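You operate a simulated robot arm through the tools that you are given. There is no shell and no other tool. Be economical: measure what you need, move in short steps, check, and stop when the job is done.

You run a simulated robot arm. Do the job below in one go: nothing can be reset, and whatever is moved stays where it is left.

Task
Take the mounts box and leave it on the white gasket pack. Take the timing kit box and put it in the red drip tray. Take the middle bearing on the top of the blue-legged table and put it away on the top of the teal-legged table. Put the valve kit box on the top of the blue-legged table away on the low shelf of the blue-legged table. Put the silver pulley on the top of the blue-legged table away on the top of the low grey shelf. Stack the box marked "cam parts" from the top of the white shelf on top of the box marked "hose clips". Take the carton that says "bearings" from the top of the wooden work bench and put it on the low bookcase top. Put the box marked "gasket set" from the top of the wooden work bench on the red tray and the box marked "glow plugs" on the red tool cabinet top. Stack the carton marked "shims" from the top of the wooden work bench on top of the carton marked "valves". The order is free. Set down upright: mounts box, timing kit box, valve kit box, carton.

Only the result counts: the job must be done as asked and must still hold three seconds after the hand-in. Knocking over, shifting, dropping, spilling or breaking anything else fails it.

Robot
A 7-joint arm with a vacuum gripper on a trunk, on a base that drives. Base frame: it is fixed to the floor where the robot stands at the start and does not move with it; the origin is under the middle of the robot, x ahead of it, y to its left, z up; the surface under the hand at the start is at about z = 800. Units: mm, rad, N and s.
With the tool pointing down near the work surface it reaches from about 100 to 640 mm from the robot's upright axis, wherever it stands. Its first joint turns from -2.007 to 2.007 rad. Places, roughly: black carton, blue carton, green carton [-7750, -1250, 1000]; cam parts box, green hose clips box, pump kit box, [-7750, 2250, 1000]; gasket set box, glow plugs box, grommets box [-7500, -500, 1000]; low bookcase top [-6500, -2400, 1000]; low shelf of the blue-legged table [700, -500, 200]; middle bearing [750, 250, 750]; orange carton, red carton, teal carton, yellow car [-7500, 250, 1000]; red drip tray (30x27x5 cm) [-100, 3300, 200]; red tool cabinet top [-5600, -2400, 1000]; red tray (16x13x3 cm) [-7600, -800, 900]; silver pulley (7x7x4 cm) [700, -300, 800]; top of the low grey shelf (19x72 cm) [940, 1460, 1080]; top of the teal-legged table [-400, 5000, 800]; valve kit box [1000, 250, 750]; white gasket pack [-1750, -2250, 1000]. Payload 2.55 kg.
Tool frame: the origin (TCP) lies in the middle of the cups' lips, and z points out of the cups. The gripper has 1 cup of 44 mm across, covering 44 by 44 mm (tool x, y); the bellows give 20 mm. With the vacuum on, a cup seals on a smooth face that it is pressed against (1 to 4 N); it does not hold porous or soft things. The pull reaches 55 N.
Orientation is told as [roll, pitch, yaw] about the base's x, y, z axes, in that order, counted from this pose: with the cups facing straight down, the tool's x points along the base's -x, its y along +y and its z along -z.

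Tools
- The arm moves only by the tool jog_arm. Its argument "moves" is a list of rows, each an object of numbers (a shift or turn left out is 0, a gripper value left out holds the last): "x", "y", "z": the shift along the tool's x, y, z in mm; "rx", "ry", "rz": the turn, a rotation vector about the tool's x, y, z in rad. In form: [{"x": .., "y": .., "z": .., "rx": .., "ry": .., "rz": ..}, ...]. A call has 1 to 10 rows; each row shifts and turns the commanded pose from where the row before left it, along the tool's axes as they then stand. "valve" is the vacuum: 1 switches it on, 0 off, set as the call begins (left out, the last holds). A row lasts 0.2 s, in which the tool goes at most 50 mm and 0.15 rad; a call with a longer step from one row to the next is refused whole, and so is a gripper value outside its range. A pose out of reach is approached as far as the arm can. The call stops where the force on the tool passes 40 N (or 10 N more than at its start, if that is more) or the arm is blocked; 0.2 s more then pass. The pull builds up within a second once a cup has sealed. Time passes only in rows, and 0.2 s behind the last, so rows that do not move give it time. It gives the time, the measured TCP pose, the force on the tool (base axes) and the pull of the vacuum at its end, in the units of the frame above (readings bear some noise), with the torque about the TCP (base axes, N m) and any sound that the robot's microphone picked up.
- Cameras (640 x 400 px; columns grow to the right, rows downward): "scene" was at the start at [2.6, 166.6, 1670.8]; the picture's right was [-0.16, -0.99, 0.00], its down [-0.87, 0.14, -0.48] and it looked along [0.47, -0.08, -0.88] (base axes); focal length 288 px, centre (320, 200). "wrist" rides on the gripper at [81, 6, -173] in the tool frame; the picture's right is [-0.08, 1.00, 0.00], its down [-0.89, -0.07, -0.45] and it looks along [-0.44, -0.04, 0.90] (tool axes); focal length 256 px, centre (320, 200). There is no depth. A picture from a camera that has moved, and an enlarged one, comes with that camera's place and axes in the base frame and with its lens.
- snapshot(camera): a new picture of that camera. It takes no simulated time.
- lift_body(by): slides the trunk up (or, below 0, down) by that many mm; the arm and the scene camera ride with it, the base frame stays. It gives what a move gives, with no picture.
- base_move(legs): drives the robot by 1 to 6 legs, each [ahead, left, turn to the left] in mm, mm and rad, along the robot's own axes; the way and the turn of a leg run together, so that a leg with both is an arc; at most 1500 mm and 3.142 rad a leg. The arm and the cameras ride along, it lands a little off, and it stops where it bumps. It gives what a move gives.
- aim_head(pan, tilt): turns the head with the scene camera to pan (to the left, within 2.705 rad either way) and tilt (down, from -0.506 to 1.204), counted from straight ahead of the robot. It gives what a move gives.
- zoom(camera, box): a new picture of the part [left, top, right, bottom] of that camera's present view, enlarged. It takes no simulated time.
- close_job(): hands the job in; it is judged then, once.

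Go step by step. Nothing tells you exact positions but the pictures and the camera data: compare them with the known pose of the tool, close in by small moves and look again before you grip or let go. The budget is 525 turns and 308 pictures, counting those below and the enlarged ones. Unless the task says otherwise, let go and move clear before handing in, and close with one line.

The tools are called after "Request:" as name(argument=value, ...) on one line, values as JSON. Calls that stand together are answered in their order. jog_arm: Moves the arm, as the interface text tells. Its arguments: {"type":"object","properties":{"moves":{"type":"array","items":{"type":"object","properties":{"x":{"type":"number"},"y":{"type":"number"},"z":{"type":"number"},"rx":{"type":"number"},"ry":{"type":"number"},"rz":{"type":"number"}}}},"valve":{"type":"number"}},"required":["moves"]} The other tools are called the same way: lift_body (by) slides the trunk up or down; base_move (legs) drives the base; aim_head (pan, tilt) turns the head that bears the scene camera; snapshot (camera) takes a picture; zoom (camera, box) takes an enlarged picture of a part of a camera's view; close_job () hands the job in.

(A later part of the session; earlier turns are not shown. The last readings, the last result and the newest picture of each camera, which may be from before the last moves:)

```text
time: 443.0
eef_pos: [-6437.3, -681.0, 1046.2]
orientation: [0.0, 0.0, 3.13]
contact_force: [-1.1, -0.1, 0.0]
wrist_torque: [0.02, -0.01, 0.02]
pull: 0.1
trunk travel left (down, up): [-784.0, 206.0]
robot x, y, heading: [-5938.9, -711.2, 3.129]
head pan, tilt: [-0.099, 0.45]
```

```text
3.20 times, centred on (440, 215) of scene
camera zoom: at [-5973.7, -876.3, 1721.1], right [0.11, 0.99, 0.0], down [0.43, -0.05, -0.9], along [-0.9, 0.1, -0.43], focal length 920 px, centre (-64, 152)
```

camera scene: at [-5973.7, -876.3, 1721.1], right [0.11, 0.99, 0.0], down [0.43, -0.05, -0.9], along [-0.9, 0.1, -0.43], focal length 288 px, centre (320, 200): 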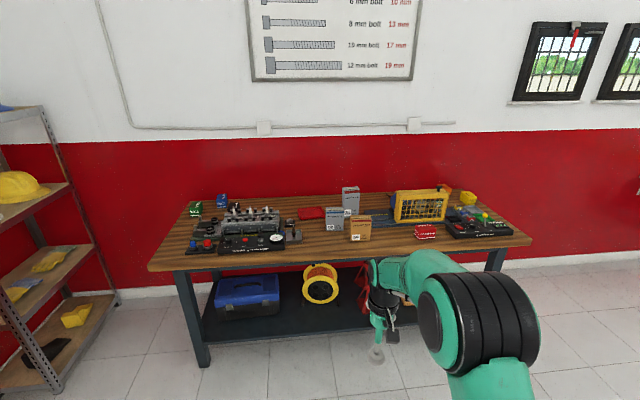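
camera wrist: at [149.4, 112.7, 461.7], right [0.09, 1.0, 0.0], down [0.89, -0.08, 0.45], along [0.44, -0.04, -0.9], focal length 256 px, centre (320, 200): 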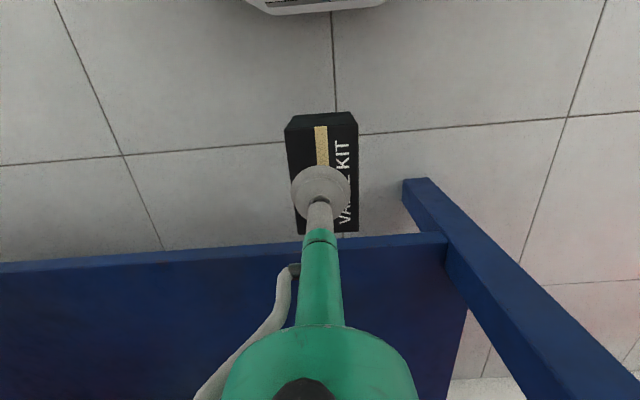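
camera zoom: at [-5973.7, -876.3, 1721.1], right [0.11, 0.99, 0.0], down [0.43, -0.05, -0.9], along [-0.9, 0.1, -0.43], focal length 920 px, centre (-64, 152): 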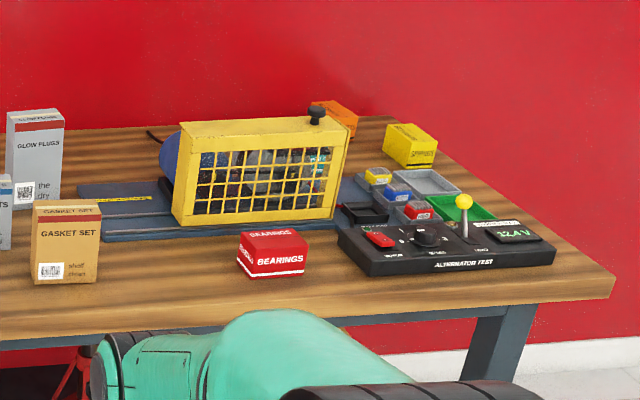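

I can read everything: GASKET SET (-7243, -522), GLOW PLUGS (-7512, -512), red tray (-7580, -750), BEARINGS carton (-7222, -160), SHIMS and VALVES near (-7700, -1280). I'll raise the trunk and move up to the bench.

Request:
lift_body(by=160)

Request:
base_move(legs=[[850, -60, 0.01]])

Request:
aim_head(pan=0, tilt=0.9)

Request:
snapshot(camera="scene")

Request:
snapshot(camera="wrist")

```text
time: 444.8
eef_pos: [-6437.7, -681.5, 1205.3]
orientation: [0.0, -0.001, 3.132]
contact_force: [-0.3, -0.5, -0.7]
wrist_torque: [-0.04, -0.04, 0.02]
pull: 0.0
trunk travel left (down, up): [-944.0, 46.0]
robot x, y, heading: [-5940.9, -712.2, 3.129]
head pan, tilt: [-0.099, 0.45]
```

```text
time: 449.3
eef_pos: [-7273.5, -611.9, 1206.4]
orientation: [0.0, -0.001, 3.131]
contact_force: [0.4, -0.7, 0.2]
wrist_torque: [0.0, -0.05, -0.01]
pull: 0.0
trunk travel left (down, up): [-944.0, 46.0]
robot x, y, heading: [-6775.4, -640.0, 3.132]
head pan, tilt: [-0.099, 0.45]
```

```text
time: 450.2
eef_pos: [-7272.7, -611.2, 1206.4]
orientation: [-0.001, 0.0, 3.131]
contact_force: [-0.5, 0.6, -0.6]
wrist_torque: [0.01, -0.01, -0.03]
pull: 0.1
trunk travel left (down, up): [-944.0, 46.0]
robot x, y, heading: [-6774.6, -644.5, 3.128]
head pan, tilt: [0.0, 0.901]
```

```text
178 pictures are left
camera scene: at [-6792.9, -815.7, 1842.8], right [0.01, 1.0, 0.0], down [0.78, -0.01, -0.62], along [-0.62, 0.01, -0.78], focal length 288 px, centre (320, 200)
```

scene: 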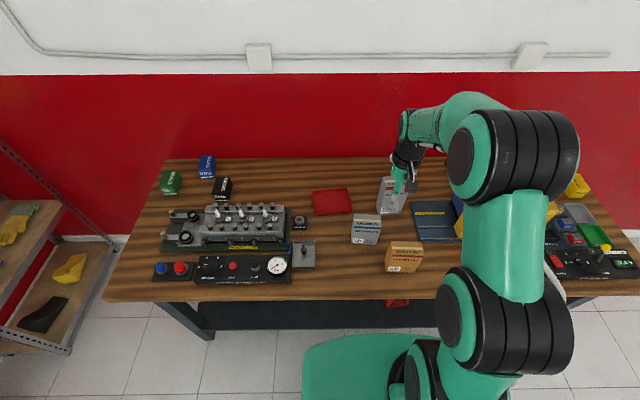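

```text
177 pictures are left
camera wrist: at [-7192.4, -618.3, 1379.1], right [-0.09, -1.0, 0.0], down [-0.89, 0.08, 0.45], along [-0.44, 0.04, -0.9], focal length 256 px, centre (320, 200)
```

wrist: 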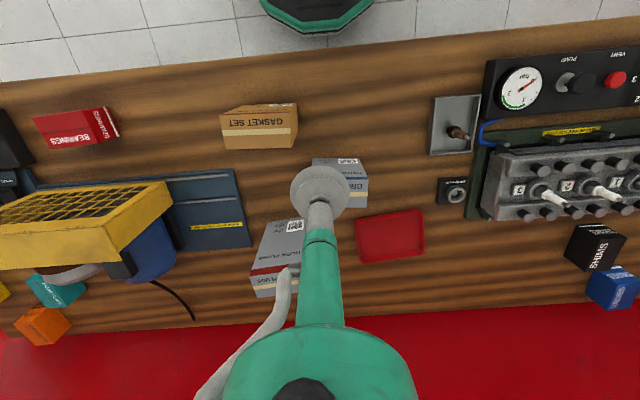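

The tray centre is about (-7554, -755) with the bench top near z = 850. I'll move 115 mm closer to allow the reach, then check the gasket box.

Request:
base_move(legs=[[115, 0, 0]])

Request:
jog_arm(moves=[{"x": 45, "y": -10}, {"x": 45, "y": -10}, {"x": 40, "y": -20}, {"y": -30}, {"z": 40}, {"z": 40}])

Request:
snapshot(camera="wrist")

```text
time: 451.4
eef_pos: [-7386.1, -609.8, 1206.3]
orientation: [0.0, 0.0, 3.131]
contact_force: [0.0, 0.3, -0.9]
wrist_torque: [-0.02, 0.02, 0.04]
pull: 0.0
trunk travel left (down, up): [-944.0, 46.0]
robot x, y, heading: [-6887.2, -636.9, 3.129]
head pan, tilt: [0.0, 0.901]
```

```text
time: 452.8
eef_pos: [-7259.5, -536.2, 1126.5]
orientation: [0.002, -0.001, 3.13]
contact_force: [-0.1, 0.2, 0.7]
wrist_torque: [-0.01, -0.01, -0.02]
pull: 0.0
trunk travel left (down, up): [-944.0, 46.0]
robot x, y, heading: [-6885.2, -638.2, 3.126]
head pan, tilt: [0.0, 0.901]
```

```text
176 pictures are left
camera wrist: at [-7178.6, -543.7, 1299.5], right [-0.09, -1.0, 0.0], down [-0.89, 0.08, 0.45], along [-0.44, 0.04, -0.9], focal length 256 px, centre (320, 200)
```

wrist: 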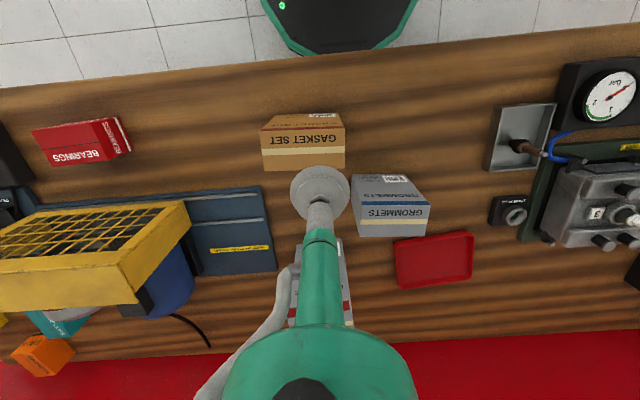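

Request:
zoom(camera="wrist", box=[240, 100, 440, 250])

Request:
zoom(camera="scene", box=[300, 150, 460, 290])

```text
2.67 times, centred on (340, 175) of wrist
camera zoom: at [-7178.6, -543.7, 1299.5], right [-0.09, -1.0, 0.0], down [-0.89, 0.08, 0.45], along [-0.44, 0.04, -0.9], focal length 683 px, centre (267, 267)
```

zoom: 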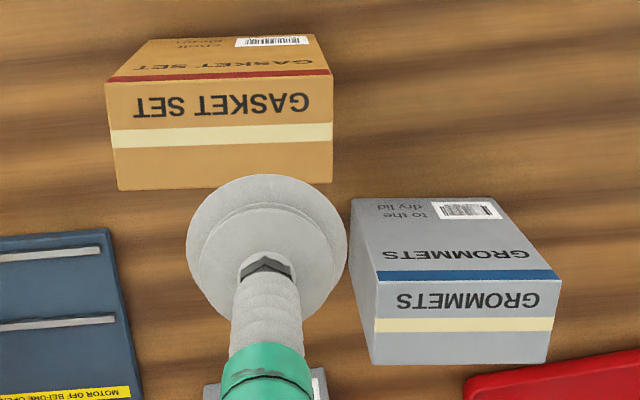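

```text
2.86 times, centred on (380, 220) of scene
camera zoom: at [-6908.4, -813.4, 1842.8], right [0.01, 1.0, 0.0], down [0.78, -0.01, -0.62], along [-0.62, 0.01, -0.78], focal length 822 px, centre (149, 143)
```

zoom: 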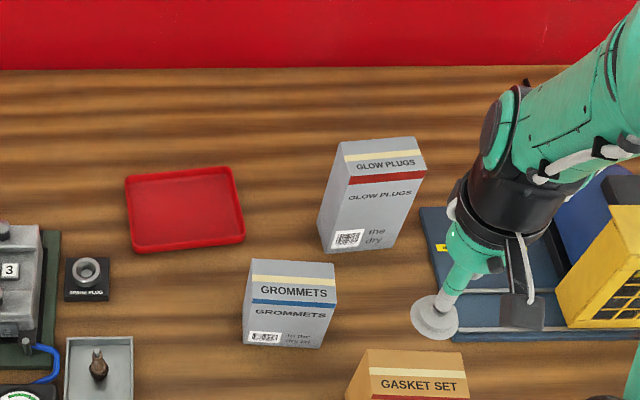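

The gasket box's top centre is about (-7259, -515, ~988). Moving over and descending carefully with vacuum on.

Request:
jog_arm(moves=[{"y": -20, "z": 30}, {"z": 40}, {"z": 35}, {"z": 8}], valve=1)

Request:
jog_arm(moves=[{"z": 5}, {"z": 5}])

```text
time: 453.8
eef_pos: [-7255.9, -520.2, 1013.1]
orientation: [0.001, 0.0, 3.128]
contact_force: [-0.8, 0.6, 1.1]
wrist_torque: [-0.02, 0.02, -0.03]
pull: 0.1
trunk travel left (down, up): [-944.0, 46.0]
robot x, y, heading: [-6889.4, -640.4, 3.134]
head pan, tilt: [0.0, 0.901]
```

```text
time: 454.4
eef_pos: [-7256.8, -521.0, 1002.6]
orientation: [0.001, 0.0, 3.129]
contact_force: [-0.4, -0.4, 0.7]
wrist_torque: [0.02, -0.01, 0.0]
pull: 0.1
trunk travel left (down, up): [-944.0, 46.0]
robot x, y, heading: [-6893.6, -641.1, 3.132]
head pan, tilt: [0.0, 0.901]
```

Request:
jog_arm(moves=[{"z": 5}, {"z": 5}])

Request:
zoom(camera="wrist", box=[240, 110, 400, 230])

```text
time: 455.0
eef_pos: [-7255.6, -521.0, 993.0]
orientation: [-0.001, 0.001, 3.13]
contact_force: [0.8, 1.1, -0.1]
wrist_torque: [-0.04, -0.01, 0.05]
pull: 0.0
trunk travel left (down, up): [-944.0, 46.0]
robot x, y, heading: [-6885.0, -635.4, 3.132]
head pan, tilt: [0.0, 0.901]
```

```text
3.33 times, centred on (320, 170) of wrist
camera zoom: at [-7176.3, -527.9, 1165.6], right [-0.09, -1.0, 0.0], down [-0.89, 0.08, 0.45], along [-0.44, 0.04, -0.9], focal length 853 px, centre (320, 300)
```

zoom: 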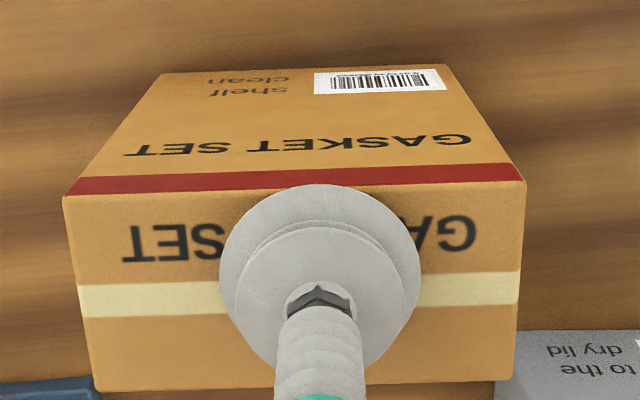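

Request:
jog_arm(moves=[{"z": 4}, {"z": 4}])

Request:
jog_arm(moves=[{"z": 4}, {}])

```text
time: 455.6
eef_pos: [-7254.5, -521.3, 985.7]
orientation: [0.0, -0.004, 3.129]
contact_force: [0.3, -1.5, 2.8]
wrist_torque: [0.03, 0.15, 0.01]
pull: 55.1
trunk travel left (down, up): [-944.0, 46.0]
robot x, y, heading: [-6888.6, -639.4, 3.13]
head pan, tilt: [0.0, 0.901]
```

```text
time: 456.2
eef_pos: [-7255.0, -523.1, 983.4]
orientation: [-0.002, -0.004, 3.131]
contact_force: [2.9, -7.2, 24.7]
wrist_torque: [0.33, 0.54, 0.12]
pull: 54.6
trunk travel left (down, up): [-944.0, 46.0]
robot x, y, heading: [-6887.7, -639.3, 3.122]
head pan, tilt: [0.0, 0.901]
```

Sealed. Lifting well above the neighbours and carrying it over toward the red tray.

Request:
jog_arm(moves=[{"z": -15}, {"z": -35}, {"z": -40}, {"z": -40}, {"z": -40}, {"z": -10}])

Request:
jog_arm(moves=[{"y": 40, "x": -20}, {"y": 40, "x": -30}, {"y": 40, "x": -30}, {"y": 40, "x": -30}, {"y": 40, "x": -30}, {"y": 32, "x": -30}])

Request:
snapshot(camera="scene")

```text
time: 457.6
eef_pos: [-7254.9, -521.3, 1161.2]
orientation: [0.003, 0.001, 3.13]
contact_force: [-0.9, 0.5, -2.3]
wrist_torque: [0.0, 0.04, -0.02]
pull: 54.9
trunk travel left (down, up): [-944.0, 46.0]
robot x, y, heading: [-6889.0, -638.9, 3.127]
head pan, tilt: [0.0, 0.901]
```

```text
time: 459.0
eef_pos: [-7431.8, -754.1, 1158.9]
orientation: [0.001, -0.001, 3.129]
contact_force: [0.1, -0.3, -1.9]
wrist_torque: [-0.01, 0.04, -0.04]
pull: 55.0
trunk travel left (down, up): [-944.0, 46.0]
robot x, y, heading: [-6887.7, -637.0, 3.134]
head pan, tilt: [0.0, 0.901]
```

```text
172 pictures are left
camera scene: at [-6909.3, -816.0, 1842.5], right [0.01, 1.0, 0.0], down [0.78, -0.01, -0.62], along [-0.62, 0.01, -0.78], focal length 288 px, centre (320, 200)
```

scene: 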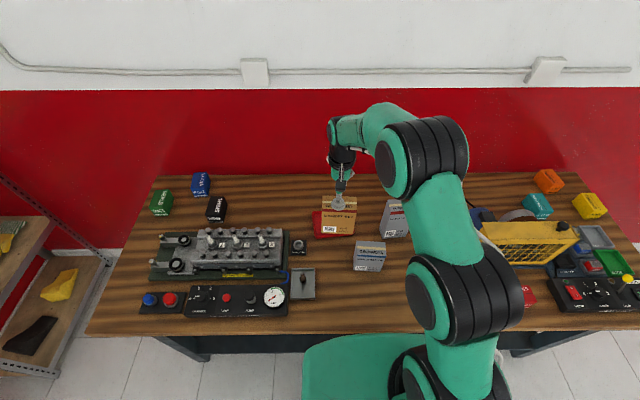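

Request:
base_move(legs=[[18, 110, 0]])

Request:
jog_arm(moves=[{"y": -40}, {"y": -40}, {"y": -30, "z": 30}, {"x": -30, "z": 20}, {"x": -30}, {"x": -20}])

Request:
snapshot(camera="wrist")

Request:
zoom(camera="scene", box=[280, 130, 460, 290])

```text
time: 460.2
eef_pos: [-7448.8, -862.2, 1160.8]
orientation: [0.0, -0.002, 3.126]
contact_force: [-0.5, -0.5, -1.9]
wrist_torque: [-0.01, 0.07, 0.02]
pull: 54.6
trunk travel left (down, up): [-944.0, 46.0]
robot x, y, heading: [-6908.5, -750.0, 3.128]
head pan, tilt: [0.0, 0.901]
```

```text
time: 461.6
eef_pos: [-7528.4, -751.1, 1110.6]
orientation: [0.0, 0.001, 3.128]
contact_force: [-1.0, -0.7, -2.0]
wrist_torque: [-0.02, 0.0, 0.0]
pull: 55.0
trunk travel left (down, up): [-944.0, 46.0]
robot x, y, heading: [-6907.1, -749.6, 3.125]
head pan, tilt: [0.0, 0.901]
```

```text
171 pictures are left
camera wrist: at [-7448.5, -759.2, 1283.4], right [-0.09, -1.0, 0.0], down [-0.89, 0.08, 0.44], along [-0.44, 0.04, -0.9], focal length 256 px, centre (320, 200)
```

wrist: 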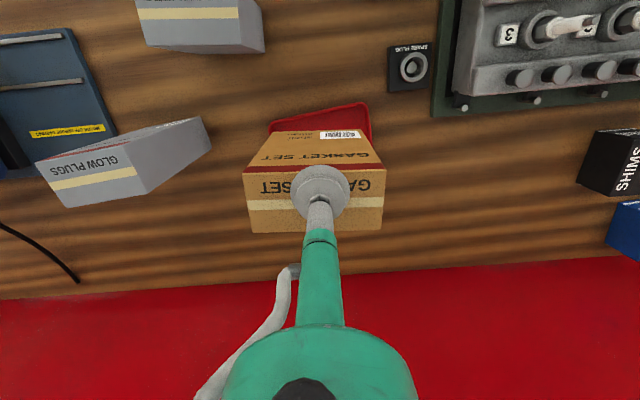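

```text
2.50 times, centred on (370, 210) of scene
camera zoom: at [-6929.4, -925.1, 1842.7], right [0.02, 1.0, 0.0], down [0.78, -0.01, -0.62], along [-0.62, 0.01, -0.78], focal length 719 px, centre (195, 175)
```

zoom: 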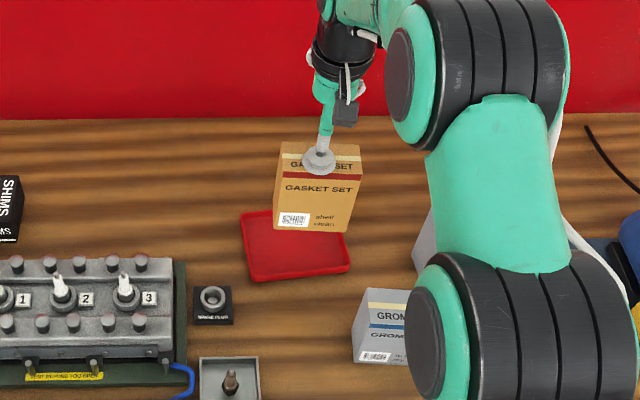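

The tray centre reads (-7565, -752). I'll extend about 28 mm more while lowering.

Request:
jog_arm(moves=[{"z": 40}, {"z": 25}, {"x": -15}, {"x": -13, "y": 1}])

Request:
snapshot(camera="wrist")

Request:
zoom(camera="scene", box=[290, 150, 430, 270])

```text
time: 462.6
eef_pos: [-7555.2, -753.7, 1044.3]
orientation: [0.002, 0.002, 3.126]
contact_force: [-0.1, -0.1, -2.4]
wrist_torque: [0.0, 0.01, 0.01]
pull: 54.7
trunk travel left (down, up): [-944.0, 46.0]
robot x, y, heading: [-6907.1, -750.3, 3.126]
head pan, tilt: [0.0, 0.901]
```

```text
169 pictures are left
camera wrist: at [-7475.8, -761.5, 1217.5], right [-0.09, -1.0, 0.0], down [-0.89, 0.08, 0.44], along [-0.44, 0.04, -0.9], focal length 256 px, centre (320, 200)
```

wrist: 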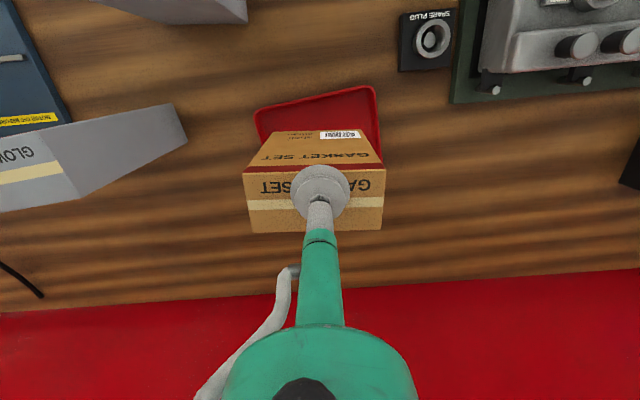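

```text
3.33 times, centred on (360, 210) of scene
camera zoom: at [-6928.9, -925.6, 1842.7], right [0.02, 1.0, 0.0], down [0.78, -0.01, -0.62], along [-0.62, 0.01, -0.78], focal length 959 px, centre (187, 167)
```

zoom: 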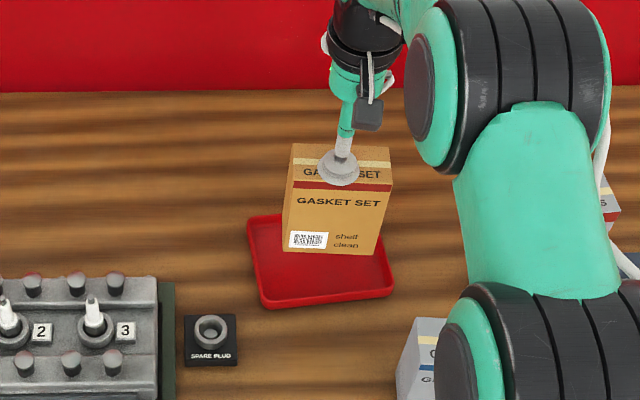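

The box projects inside the tray. Lowering.

Request:
jog_arm(moves=[{"z": 25}, {"z": 8}, {}])

Request:
jog_arm(moves=[{"z": 4}, {"z": 3}, {}])

```text
time: 463.4
eef_pos: [-7555.7, -753.3, 1011.9]
orientation: [-0.001, 0.002, 3.126]
contact_force: [0.5, 0.3, -1.7]
wrist_torque: [0.01, 0.04, 0.02]
pull: 54.9
trunk travel left (down, up): [-944.0, 46.0]
robot x, y, heading: [-6906.0, -751.0, 3.126]
head pan, tilt: [0.0, 0.901]
```

```text
time: 464.2
eef_pos: [-7556.3, -751.9, 1004.2]
orientation: [0.001, -0.001, 3.127]
contact_force: [0.1, 0.4, -2.8]
wrist_torque: [-0.01, 0.08, 0.01]
pull: 55.5
trunk travel left (down, up): [-944.0, 46.0]
robot x, y, heading: [-6905.8, -747.8, 3.125]
head pan, tilt: [0.0, 0.901]
```

Request:
zoom(camera="scene", box=[290, 150, 430, 270])

Request:
jog_arm(moves=[{"z": 4}, {"z": 3}, {}])

```text
3.33 times, centred on (360, 210) of scene
camera zoom: at [-6927.1, -925.4, 1842.7], right [0.02, 1.0, 0.0], down [0.78, -0.01, -0.62], along [-0.62, 0.01, -0.78], focal length 959 px, centre (187, 167)
```

zoom: 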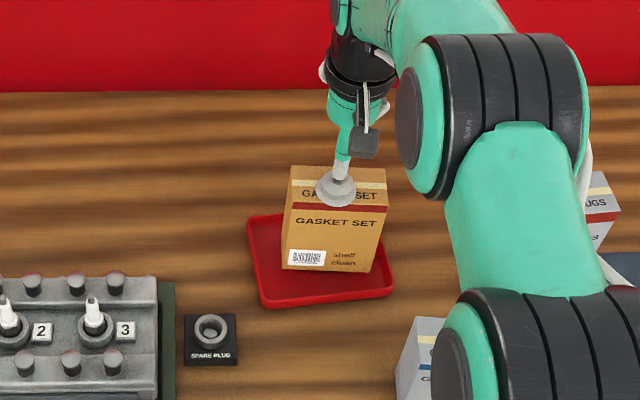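

```text
time: 465.0
eef_pos: [-7555.9, -751.7, 998.1]
orientation: [0.0, 0.001, 3.126]
contact_force: [0.0, 0.9, -2.5]
wrist_torque: [-0.02, 0.06, -0.02]
pull: 54.5
trunk travel left (down, up): [-944.0, 46.0]
robot x, y, heading: [-6907.5, -752.2, 3.126]
head pan, tilt: [0.0, 0.901]
```

Request:
jog_arm(moves=[{"z": 3}, {"z": 2}, {}])

Request:
jog_arm(moves=[{"z": 3}, {}])

```text
time: 465.8
eef_pos: [-7556.1, -752.0, 992.3]
orientation: [0.0, -0.001, 3.125]
contact_force: [-0.9, 0.1, -2.8]
wrist_torque: [-0.01, 0.06, 0.02]
pull: 54.8
trunk travel left (down, up): [-944.0, 46.0]
robot x, y, heading: [-6907.8, -750.1, 3.125]
head pan, tilt: [0.0, 0.901]
```

```text
time: 466.4
eef_pos: [-7555.8, -752.8, 988.7]
orientation: [0.0, 0.0, 3.126]
contact_force: [1.6, 0.0, -2.0]
wrist_torque: [-0.02, 0.06, -0.05]
pull: 54.4
trunk travel left (down, up): [-944.0, 46.0]
robot x, y, heading: [-6904.8, -748.6, 3.126]
head pan, tilt: [0.0, 0.901]
```

Request:
jog_arm(moves=[{"z": 3}, {}])

Request:
jog_arm(moves=[{"z": 2}, {}])

```text
time: 467.0
eef_pos: [-7557.7, -751.8, 988.9]
orientation: [0.001, -0.004, 3.126]
contact_force: [0.6, -1.7, 4.6]
wrist_torque: [0.25, 0.16, -0.06]
pull: 54.7
trunk travel left (down, up): [-944.0, 46.0]
robot x, y, heading: [-6909.2, -750.1, 3.123]
head pan, tilt: [0.0, 0.901]
```

```text
time: 467.6
eef_pos: [-7555.5, -752.4, 986.2]
orientation: [0.001, -0.005, 3.128]
contact_force: [1.7, -0.8, 12.3]
wrist_torque: [0.27, 0.3, 0.03]
pull: 55.2
trunk travel left (down, up): [-944.0, 46.0]
robot x, y, heading: [-6907.8, -750.0, 3.13]
head pan, tilt: [0.0, 0.901]
```

In contact. Releasing and rising straight up.

Request:
jog_arm(moves=[{"z": -2}, {}, {}, {}], valve=0)

Request:
jog_arm(moves=[{"z": -6}, {"z": -20}, {"z": -40}, {"z": -40, "x": 20}, {"z": -20, "x": 40}, {"x": 40}])

Request:
zoom(camera="scene", box=[290, 150, 490, 290])

Request:
snapshot(camera="wrist")

```text
time: 468.6
eef_pos: [-7556.9, -751.3, 986.3]
orientation: [0.0, -0.001, 3.127]
contact_force: [-0.8, 0.0, 0.4]
wrist_torque: [0.01, 0.01, 0.0]
pull: 0.0
trunk travel left (down, up): [-944.0, 46.0]
robot x, y, heading: [-6907.9, -749.6, 3.128]
head pan, tilt: [0.0, 0.901]
```

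```text
time: 470.0
eef_pos: [-7452.7, -754.3, 1114.9]
orientation: [0.0, 0.001, 3.127]
contact_force: [0.0, 0.3, -0.3]
wrist_torque: [-0.02, 0.01, 0.0]
pull: 0.2
trunk travel left (down, up): [-944.0, 46.0]
robot x, y, heading: [-6906.7, -748.8, 3.127]
head pan, tilt: [0.0, 0.901]
```

```text
2.86 times, centred on (390, 220) of scene
camera zoom: at [-6925.9, -925.7, 1842.7], right [0.02, 1.0, 0.0], down [0.78, -0.01, -0.62], along [-0.62, 0.01, -0.78], focal length 822 px, centre (120, 143)
```

zoom: 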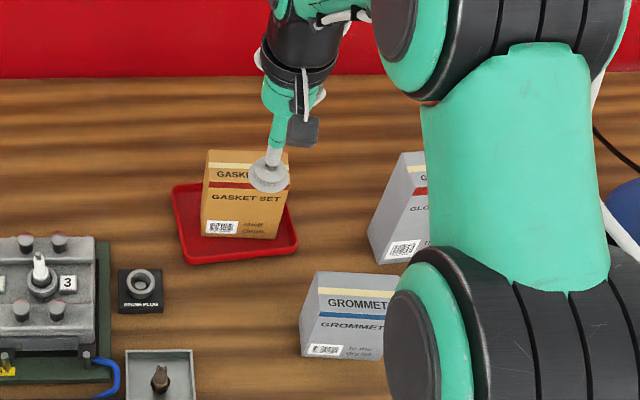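

```text
165 pictures are left
camera wrist: at [-7373.7, -761.7, 1288.2], right [-0.09, -1.0, 0.0], down [-0.89, 0.08, 0.45], along [-0.44, 0.04, -0.89], focal length 256 px, centre (320, 200)
```

wrist: 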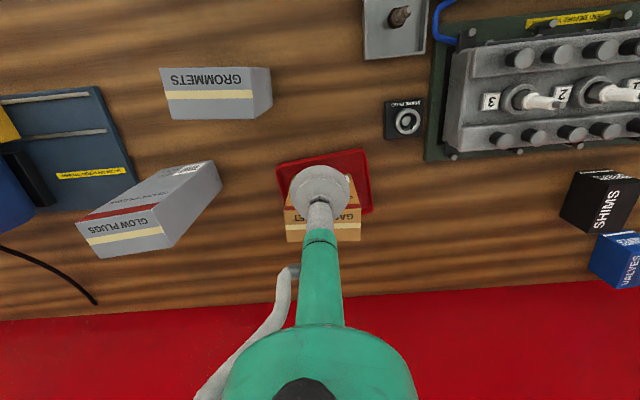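

The gasket box stands in the tray. SHIMS (-7630, -1237) and VALVES (-7766, -1339) are too deep for the front, so I'll reach them from the bench's left end through the gap beside the helmet shelves.

Request:
base_move(legs=[[-300, 0, 0], [0, 0, -1.557], [-700, 0, 0]])

Request:
aim_head(pan=1.7, tilt=0.55)

Request:
snapshot(camera="scene")

Request:
aim_head(pan=2.6, tilt=0.55)

Request:
snapshot(camera="scene")

```text
time: 479.3
eef_pos: [-6634.9, -909.8, 1114.1]
orientation: [0.0, -0.001, 1.532]
contact_force: [0.4, 0.4, -0.3]
wrist_torque: [0.04, 0.05, 0.0]
pull: 0.1
trunk travel left (down, up): [-944.0, 46.0]
robot x, y, heading: [-6640.0, -1457.2, 1.53]
head pan, tilt: [0.0, 0.901]
```

```text
time: 481.0
eef_pos: [-6634.1, -911.0, 1114.5]
orientation: [-0.001, -0.001, 1.532]
contact_force: [0.4, -0.1, 0.1]
wrist_torque: [-0.02, -0.02, 0.01]
pull: 0.0
trunk travel left (down, up): [-944.0, 46.0]
robot x, y, heading: [-6644.2, -1457.8, 1.536]
head pan, tilt: [1.7, 0.55]
```

```text
164 pictures are left
camera scene: at [-6912.3, -1518.6, 1872.0], right [-0.09, 1.0, 0.0], down [0.52, 0.05, -0.85], along [-0.85, -0.08, -0.52], focal length 288 px, centre (320, 200)
```

scene: 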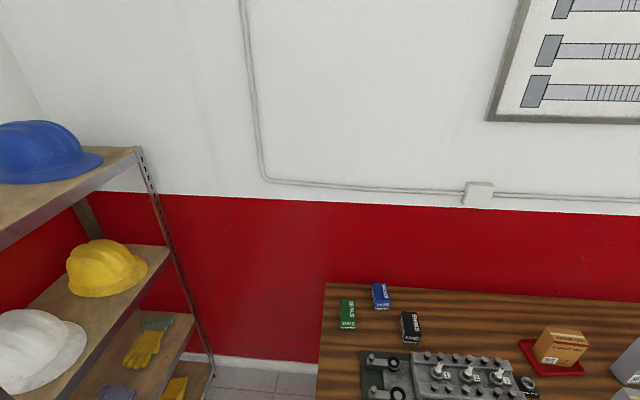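

```text
time: 482.2
eef_pos: [-6634.1, -910.3, 1114.8]
orientation: [-0.001, 0.0, 1.531]
contact_force: [-0.1, 0.9, -0.2]
wrist_torque: [0.0, -0.01, 0.02]
pull: 0.1
trunk travel left (down, up): [-944.0, 46.0]
robot x, y, heading: [-6642.3, -1456.5, 1.535]
head pan, tilt: [2.601, 0.55]
```

```text
163 pictures are left
camera scene: at [-6872.2, -1585.7, 1872.0], right [-0.84, 0.55, 0.0], down [0.29, 0.44, -0.85], along [-0.47, -0.71, -0.52], focal length 288 px, centre (320, 200)
```

scene: 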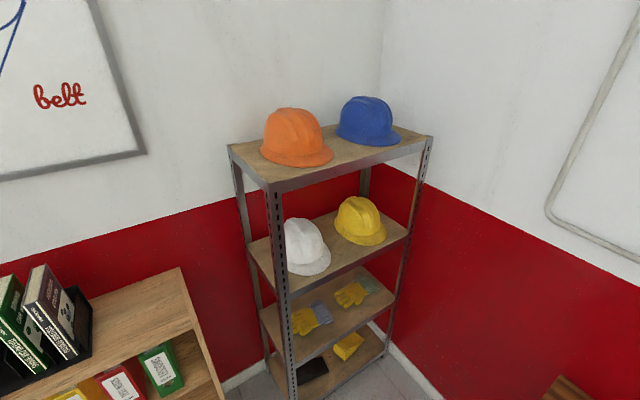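

The bench's left edge is at y ≈ -1569 and the wall at x ≈ -7900; I'll park at about (-7590, -1830), facing +y, base partly under the bench's end overhang. First slide along y = -1900.

Request:
base_move(legs=[[0, 0, 0.036], [-440, 0, 0], [0, 600, 0]])

Request:
aim_head(pan=0.6, tilt=0.9)

Request:
snapshot(camera="scene")

Request:
snapshot(camera="wrist")

```text
time: 488.3
eef_pos: [-7262.3, -1347.7, 1115.1]
orientation: [0.002, 0.0, 1.57]
contact_force: [-1.0, -0.3, 0.7]
wrist_torque: [0.03, -0.02, -0.01]
pull: 0.2
trunk travel left (down, up): [-944.0, 46.0]
robot x, y, heading: [-7249.7, -1894.4, 1.57]
head pan, tilt: [2.601, 0.55]
```

```text
time: 490.2
eef_pos: [-7262.6, -1347.0, 1114.4]
orientation: [0.001, -0.001, 1.569]
contact_force: [0.1, -1.0, 0.3]
wrist_torque: [0.01, 0.0, -0.02]
pull: 0.1
trunk travel left (down, up): [-944.0, 46.0]
robot x, y, heading: [-7248.6, -1896.9, 1.564]
head pan, tilt: [0.6, 0.901]
```

```text
162 pictures are left
camera scene: at [-7470.4, -1892.9, 1842.7], right [0.82, 0.57, 0.0], down [0.44, -0.65, -0.62], along [-0.35, 0.51, -0.78], focal length 288 px, centre (320, 200)
```

scene: 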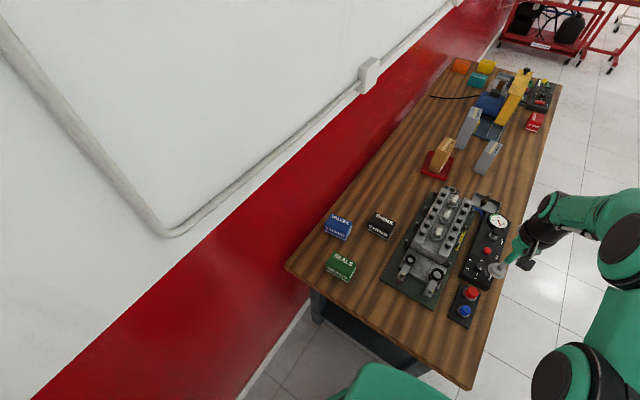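

```text
161 pictures are left
camera wrist: at [-7269.8, -1428.3, 1287.6], right [-1.0, 0.08, 0.0], down [0.07, 0.89, 0.45], along [0.03, 0.44, -0.9], focal length 256 px, centre (320, 200)
```

wrist: 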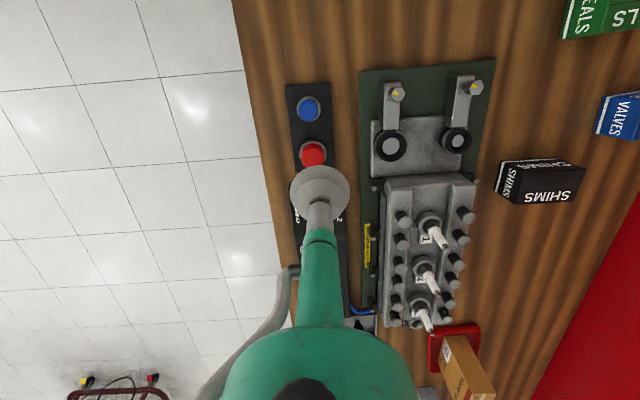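

Everything is as expected. Sliding on to x ≈ -7590.

Request:
base_move(legs=[[0, 330, 0]])

Request:
snapshot(camera="wrist")

Request:
aim_head(pan=0.1, tilt=1.0)

Request:
snapshot(camera="scene")

```text
time: 492.4
eef_pos: [-7590.3, -1348.6, 1114.0]
orientation: [0.002, -0.001, 1.581]
contact_force: [0.2, 0.1, -0.1]
wrist_torque: [-0.01, -0.04, 0.0]
pull: 0.0
trunk travel left (down, up): [-944.0, 46.0]
robot x, y, heading: [-7571.5, -1899.4, 1.575]
head pan, tilt: [0.6, 0.901]
```

```text
160 pictures are left
camera wrist: at [-7596.1, -1429.9, 1287.6], right [-1.0, 0.07, 0.0], down [0.06, 0.89, 0.45], along [0.03, 0.44, -0.9], focal length 256 px, centre (320, 200)
```

wrist: 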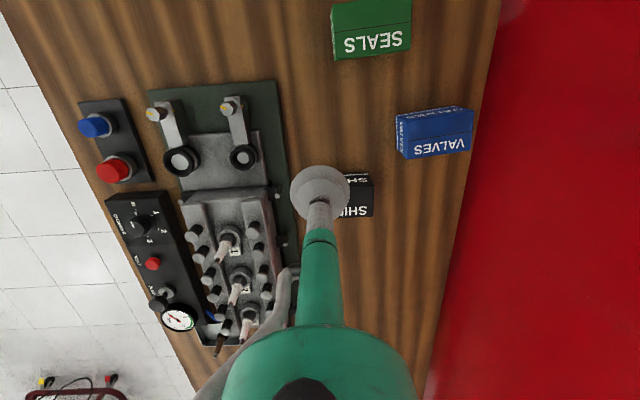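

```text
time: 493.3
eef_pos: [-7588.3, -1348.3, 1114.5]
orientation: [0.0, 0.001, 1.582]
contact_force: [-0.1, 0.1, 0.5]
wrist_torque: [0.0, 0.02, 0.0]
pull: 0.1
trunk travel left (down, up): [-944.0, 46.0]
robot x, y, heading: [-7571.6, -1896.6, 1.582]
head pan, tilt: [0.099, 1.0]
```

```text
159 pictures are left
camera scene: at [-7756.3, -1889.1, 1835.5], right [0.99, 0.11, 0.0], down [0.09, -0.84, -0.54], along [-0.06, 0.54, -0.84], focal length 288 px, centre (320, 200)
```

scene: 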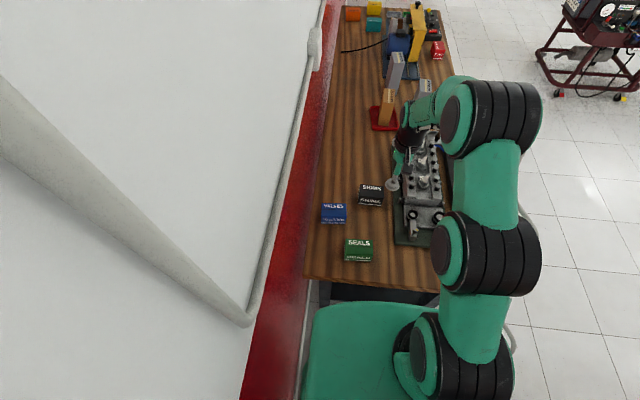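

Request:
base_move(legs=[[60, 15, -0.01]])

Request:
zoom(camera="wrist", box=[300, 20, 500, 240])

Request:
zoom(camera="scene", box=[300, 160, 420, 280])

```text
time: 494.3
eef_pos: [-7602.8, -1289.7, 1115.2]
orientation: [0.0, 0.001, 1.574]
contact_force: [0.5, -0.6, 0.2]
wrist_torque: [0.0, -0.04, 0.0]
pull: 0.0
trunk travel left (down, up): [-944.0, 46.0]
robot x, y, heading: [-7586.4, -1839.2, 1.572]
head pan, tilt: [0.099, 1.0]
```

```text
1.82 times, centred on (400, 130) of wrist
camera zoom: at [-7608.4, -1369.9, 1287.6], right [-1.0, 0.08, 0.0], down [0.07, 0.89, 0.45], along [0.03, 0.44, -0.9], focal length 465 px, centre (174, 327)
```

zoom: 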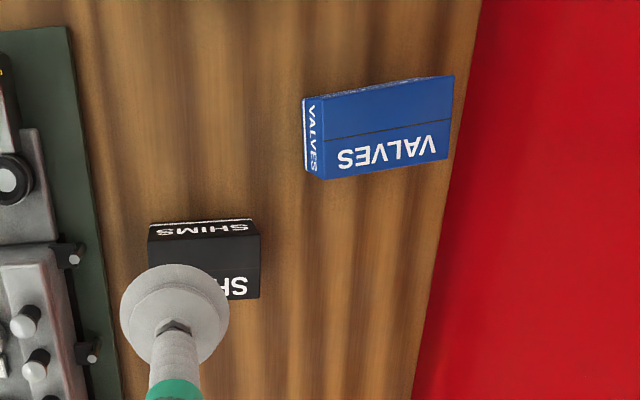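

```text
3.33 times, centred on (360, 220) of scene
camera zoom: at [-7772.3, -1827.7, 1835.5], right [0.99, 0.1, 0.0], down [0.09, -0.84, -0.54], along [-0.05, 0.54, -0.84], focal length 959 px, centre (187, 133)
```

zoom: 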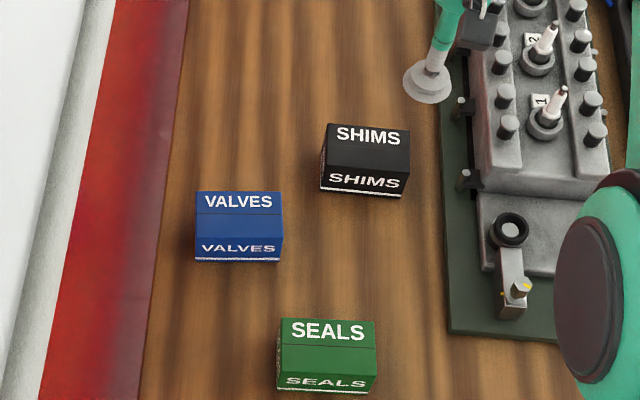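

SHIMS top centre ≈ (-7626, -1236) and VALVES ≈ (-7766, -1334). Moving over SHIMS and descending.

Request:
jog_arm(moves=[{"x": -30, "y": 12}, {"x": -24, "y": 11, "z": 20}, {"z": 45}, {"z": 45}, {"z": 40}, {"z": 20}], valve=1)

Request:
zoom(camera="wrist", box=[240, 110, 400, 230])

```text
time: 495.7
eef_pos: [-7626.6, -1233.3, 941.7]
orientation: [-0.001, -0.001, 1.574]
contact_force: [0.9, 1.2, -0.5]
wrist_torque: [-0.02, -0.01, -0.03]
pull: 0.0
trunk travel left (down, up): [-944.0, 46.0]
robot x, y, heading: [-7585.7, -1837.7, 1.573]
head pan, tilt: [0.099, 1.0]
```

```text
3.33 times, centred on (320, 170) of wrist
camera zoom: at [-7633.6, -1314.7, 1115.2], right [-1.0, 0.08, 0.0], down [0.07, 0.89, 0.45], along [0.03, 0.45, -0.89], focal length 853 px, centre (320, 300)
```

zoom: 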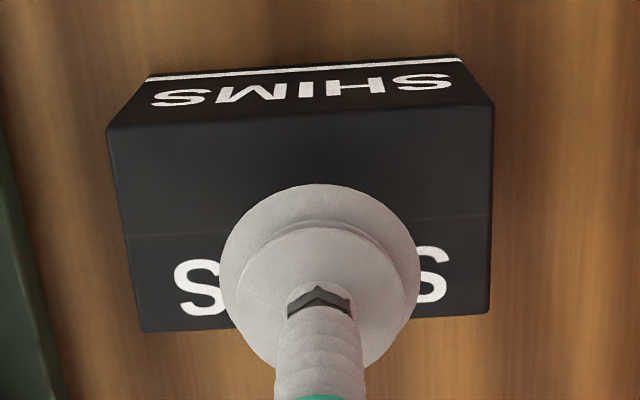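

Request:
jog_arm(moves=[{"x": 5, "z": 6}, {"z": 5}, {"z": 4}])

Request:
jog_arm(moves=[{"z": 4}, {"z": 3}])

```text
time: 496.5
eef_pos: [-7626.6, -1240.5, 926.6]
orientation: [0.001, -0.002, 1.577]
contact_force: [-0.7, 0.0, 0.2]
wrist_torque: [-0.01, 0.02, -0.05]
pull: 0.0
trunk travel left (down, up): [-944.0, 46.0]
robot x, y, heading: [-7587.0, -1839.8, 1.57]
head pan, tilt: [0.099, 1.0]
```

```text
time: 497.1
eef_pos: [-7626.0, -1239.5, 921.1]
orientation: [0.001, 0.001, 1.575]
contact_force: [-0.4, 0.3, 0.3]
wrist_torque: [0.02, -0.02, 0.02]
pull: 0.0
trunk travel left (down, up): [-944.0, 46.0]
robot x, y, heading: [-7587.4, -1837.3, 1.572]
head pan, tilt: [0.099, 1.0]
```

Request:
jog_arm(moves=[{"z": 4}, {"z": 4}])

Request:
jog_arm(moves=[{"z": 3}, {}])

```text
time: 497.7
eef_pos: [-7626.3, -1240.4, 912.7]
orientation: [0.001, 0.0, 1.575]
contact_force: [0.0, 0.3, 0.1]
wrist_torque: [-0.03, 0.01, 0.01]
pull: 55.1
trunk travel left (down, up): [-944.0, 46.0]
robot x, y, heading: [-7583.2, -1839.6, 1.572]
head pan, tilt: [0.099, 1.0]
```

```text
time: 498.3
eef_pos: [-7625.6, -1240.5, 911.6]
orientation: [0.0, -0.003, 1.576]
contact_force: [-2.0, -3.7, 9.2]
wrist_torque: [0.21, -0.01, 0.03]
pull: 55.0
trunk travel left (down, up): [-944.0, 46.0]
robot x, y, heading: [-7586.1, -1837.1, 1.571]
head pan, tilt: [0.099, 1.0]
```

Sealed on SHIMS. Lifting and moving over VALVES with a small turn to match its angle.

Request:
jog_arm(moves=[{"z": -15}, {"z": -35}, {"z": -45}, {"z": -35}, {"x": 25, "y": 35, "rz": -0.03}, {"x": 25, "y": 35, "rz": -0.03}, {"x": 20, "y": 35}, {"x": 18, "y": 33}])

Request:
zoom(camera="scene", box=[290, 140, 430, 280])

Request:
snapshot(camera="wrist")

```text
time: 500.1
eef_pos: [-7765.5, -1334.2, 1044.0]
orientation: [0.0, -0.002, 1.632]
contact_force: [-0.4, -0.5, -2.8]
wrist_torque: [-0.02, -0.01, 0.0]
pull: 54.8
trunk travel left (down, up): [-944.0, 46.0]
robot x, y, heading: [-7586.0, -1837.3, 1.57]
head pan, tilt: [0.099, 1.0]
```

```text
2.86 times, centred on (360, 210) of scene
camera zoom: at [-7774.0, -1829.4, 1835.3], right [0.99, 0.1, 0.0], down [0.09, -0.84, -0.54], along [-0.05, 0.54, -0.84], focal length 822 px, centre (206, 171)
```

zoom: 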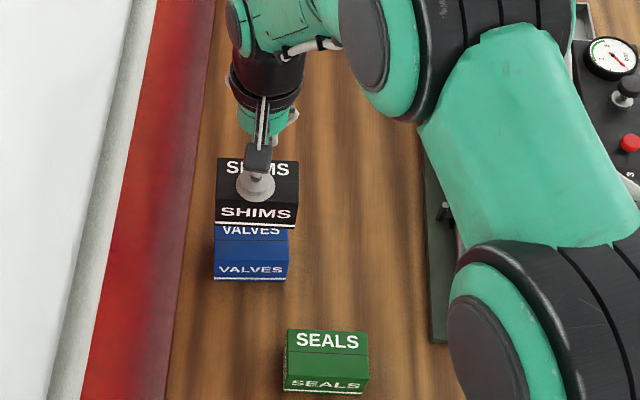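

```text
154 pictures are left
camera wrist: at [-7767.2, -1414.9, 1216.3], right [-1.0, 0.02, 0.0], down [0.02, 0.89, 0.45], along [0.01, 0.45, -0.89], focal length 256 px, centre (320, 200)
```

wrist: 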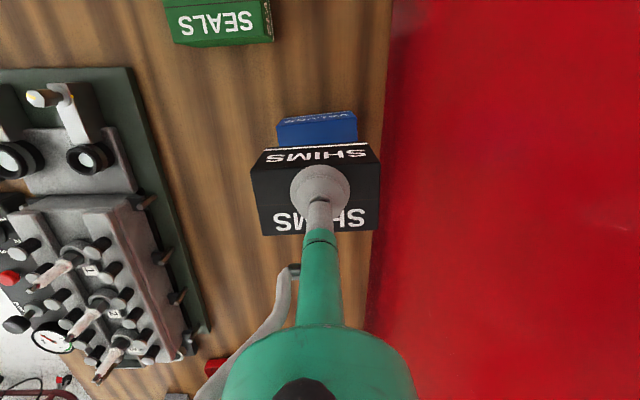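

Aligned with VALVES. Lowering onto it.

Request:
jog_arm(moves=[{"z": 30}, {"z": 25}, {"z": 6}])

Request:
zoom(camera="scene", box=[290, 170, 370, 250])

Request:
zoom(camera="wrist", box=[240, 110, 400, 230])

```text
time: 500.9
eef_pos: [-7759.4, -1335.8, 980.7]
orientation: [-0.001, 0.0, 1.635]
contact_force: [-0.9, 0.4, -3.2]
wrist_torque: [-0.05, 0.01, 0.01]
pull: 54.9
trunk travel left (down, up): [-944.0, 46.0]
robot x, y, heading: [-7585.0, -1835.0, 1.577]
head pan, tilt: [0.099, 1.0]
```

```text
5.00 times, centred on (330, 210) of scene
camera zoom: at [-7772.0, -1828.2, 1835.5], right [0.99, 0.1, 0.0], down [0.09, -0.84, -0.54], along [-0.05, 0.54, -0.84], focal length 1438 px, centre (270, 150)
```

zoom: 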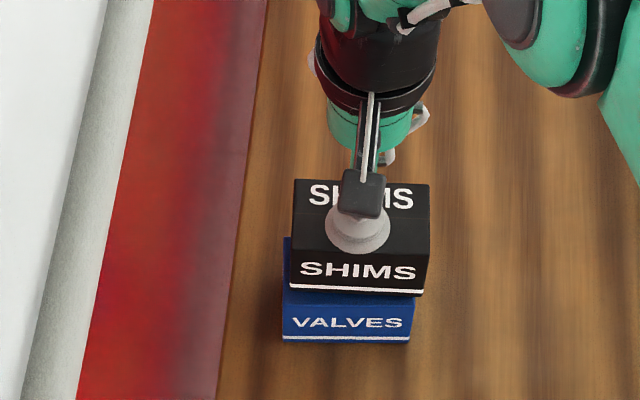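

```text
3.33 times, centred on (320, 170) of wrist
camera zoom: at [-7762.2, -1416.3, 1153.8], right [-1.0, 0.02, 0.0], down [0.01, 0.9, 0.45], along [0.01, 0.45, -0.9], focal length 853 px, centre (320, 300)
```

zoom: 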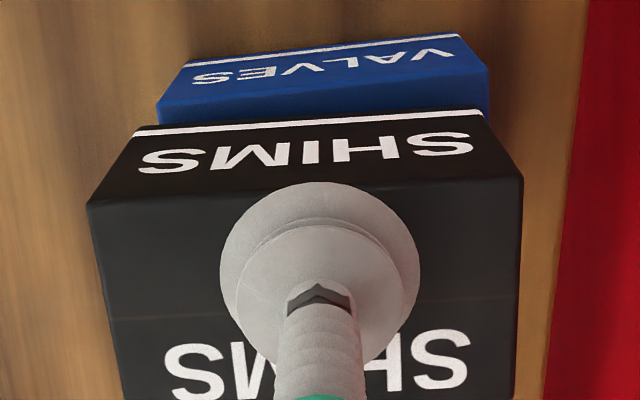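

SHIMS needs a small correction: about 6 mm toward the wall, 7 mm toward me and a slight extra turn. Then I set it down.

Request:
jog_arm(moves=[{"x": 7, "y": 6, "rz": -0.05}, {}])

Request:
zoom(camera="wrist", box=[240, 110, 400, 230])

Request:
zoom(camera="scene", box=[290, 170, 370, 250])

```text
time: 501.5
eef_pos: [-7766.9, -1342.2, 981.9]
orientation: [-0.001, 0.0, 1.683]
contact_force: [-0.6, 1.2, -3.0]
wrist_torque: [-0.03, 0.04, 0.02]
pull: 54.7
trunk travel left (down, up): [-944.0, 46.0]
robot x, y, heading: [-7587.1, -1840.1, 1.571]
head pan, tilt: [0.099, 1.0]
```

```text
3.33 times, centred on (320, 170) of wrist
camera zoom: at [-7763.9, -1422.7, 1154.3], right [-1.0, -0.03, 0.0], down [-0.03, 0.89, 0.45], along [-0.02, 0.45, -0.9], focal length 853 px, centre (320, 300)
```

zoom: 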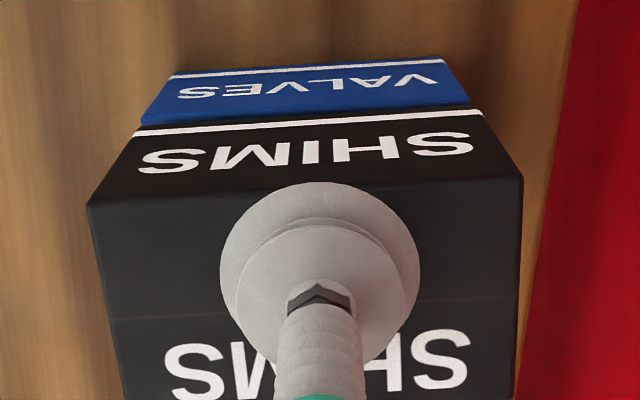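

```text
5.00 times, centred on (330, 210) of scene
camera zoom: at [-7772.1, -1827.9, 1835.5], right [0.99, 0.1, 0.0], down [0.09, -0.84, -0.54], along [-0.05, 0.54, -0.84], focal length 1438 px, centre (270, 150)
```

zoom: 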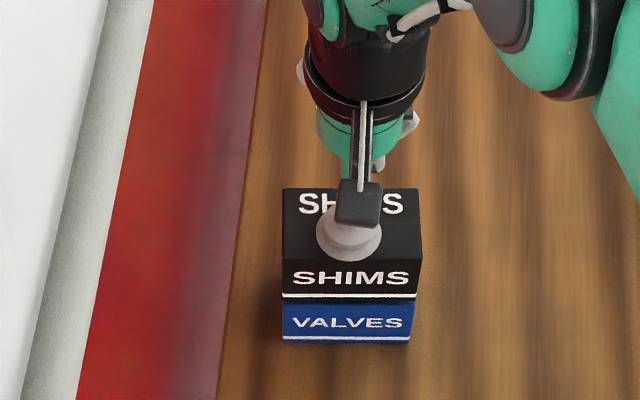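

Now parallel and aligned. Lowering the last millimetres.

Request:
jog_arm(moves=[{"z": 4}, {"z": 3}, {}])

Request:
jog_arm(moves=[{"z": 2}, {}])

```text
time: 502.3
eef_pos: [-7766.7, -1342.5, 975.1]
orientation: [-0.001, 0.0, 1.684]
contact_force: [-0.7, -0.7, -0.5]
wrist_torque: [0.0, 0.0, -0.01]
pull: 54.6
trunk travel left (down, up): [-944.0, 46.0]
robot x, y, heading: [-7587.1, -1838.1, 1.57]
head pan, tilt: [0.099, 1.0]
```

```text
time: 502.9
eef_pos: [-7766.3, -1343.0, 972.9]
orientation: [0.002, -0.005, 1.684]
contact_force: [-3.6, -5.2, 13.3]
wrist_torque: [0.15, 0.0, 0.05]
pull: 55.0
trunk travel left (down, up): [-944.0, 46.0]
robot x, y, heading: [-7583.1, -1837.6, 1.575]
head pan, tilt: [0.099, 1.0]
```

Contact. Releasing.

Request:
jog_arm(moves=[{"z": -2}, {}, {}, {}], valve=0)

Request:
jog_arm(moves=[{"z": -6}, {"z": -25}, {"z": -45}, {"z": -45}, {"z": -30, "rz": 0.05}, {"rz": 0.06}])

Request:
zoom(camera="scene", box=[290, 170, 370, 250])

```text
time: 503.9
eef_pos: [-7764.1, -1340.9, 973.5]
orientation: [0.001, 0.001, 1.683]
contact_force: [-0.3, -0.3, 0.1]
wrist_torque: [0.02, 0.03, -0.01]
pull: 0.0
trunk travel left (down, up): [-944.0, 46.0]
robot x, y, heading: [-7584.7, -1836.3, 1.572]
head pan, tilt: [0.099, 1.0]
```

```text
time: 505.3
eef_pos: [-7765.5, -1341.3, 1125.5]
orientation: [-0.001, -0.001, 1.572]
contact_force: [0.5, 0.2, 0.5]
wrist_torque: [-0.05, -0.02, -0.03]
pull: 0.1
trunk travel left (down, up): [-944.0, 46.0]
robot x, y, heading: [-7582.9, -1835.4, 1.575]
head pan, tilt: [0.099, 1.0]
```

```text
5.00 times, centred on (330, 210) of scene
camera zoom: at [-7772.3, -1827.9, 1835.5], right [0.99, 0.1, 0.0], down [0.09, -0.84, -0.54], along [-0.05, 0.54, -0.84], focal length 1438 px, centre (270, 150)
```

zoom: 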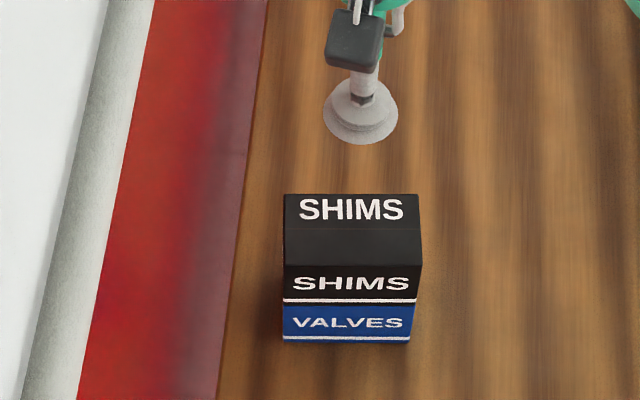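

SHIMS sits squarely on VALVES. Next GLOW PLUGS: exiting the gap and returning to the bench front.

Request:
base_move(legs=[[-60, 0, 0], [0, -950, 0], [1340, 0, 0], [0, 0, 1.565]])

Request:
aim_head(pan=0, tilt=0.9)

Request:
snapshot(camera="scene")

```text
time: 520.8
eef_pos: [-7158.3, -732.0, 1124.5]
orientation: [0.001, -0.001, 3.138]
contact_force: [0.6, -0.2, -0.4]
wrist_torque: [-0.02, -0.01, 0.05]
pull: 0.2
trunk travel left (down, up): [-944.0, 46.0]
robot x, y, heading: [-6666.1, -556.2, 3.14]
head pan, tilt: [0.099, 1.0]
```

```text
time: 521.5
eef_pos: [-7158.2, -733.3, 1124.7]
orientation: [0.0, 0.0, 3.138]
contact_force: [0.9, 0.8, 0.4]
wrist_torque: [0.02, 0.01, 0.01]
pull: 0.1
trunk travel left (down, up): [-944.0, 46.0]
robot x, y, heading: [-6663.2, -553.5, 3.139]
head pan, tilt: [0.0, 0.901]
```

```text
148 pictures are left
camera scene: at [-6679.8, -733.2, 1842.7], right [0.0, 1.0, 0.0], down [0.78, 0.0, -0.62], along [-0.62, 0.0, -0.78], focal length 288 px, centre (320, 200)
```

scene: 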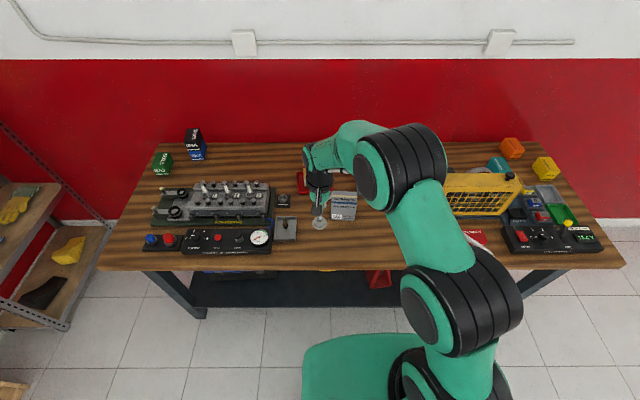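

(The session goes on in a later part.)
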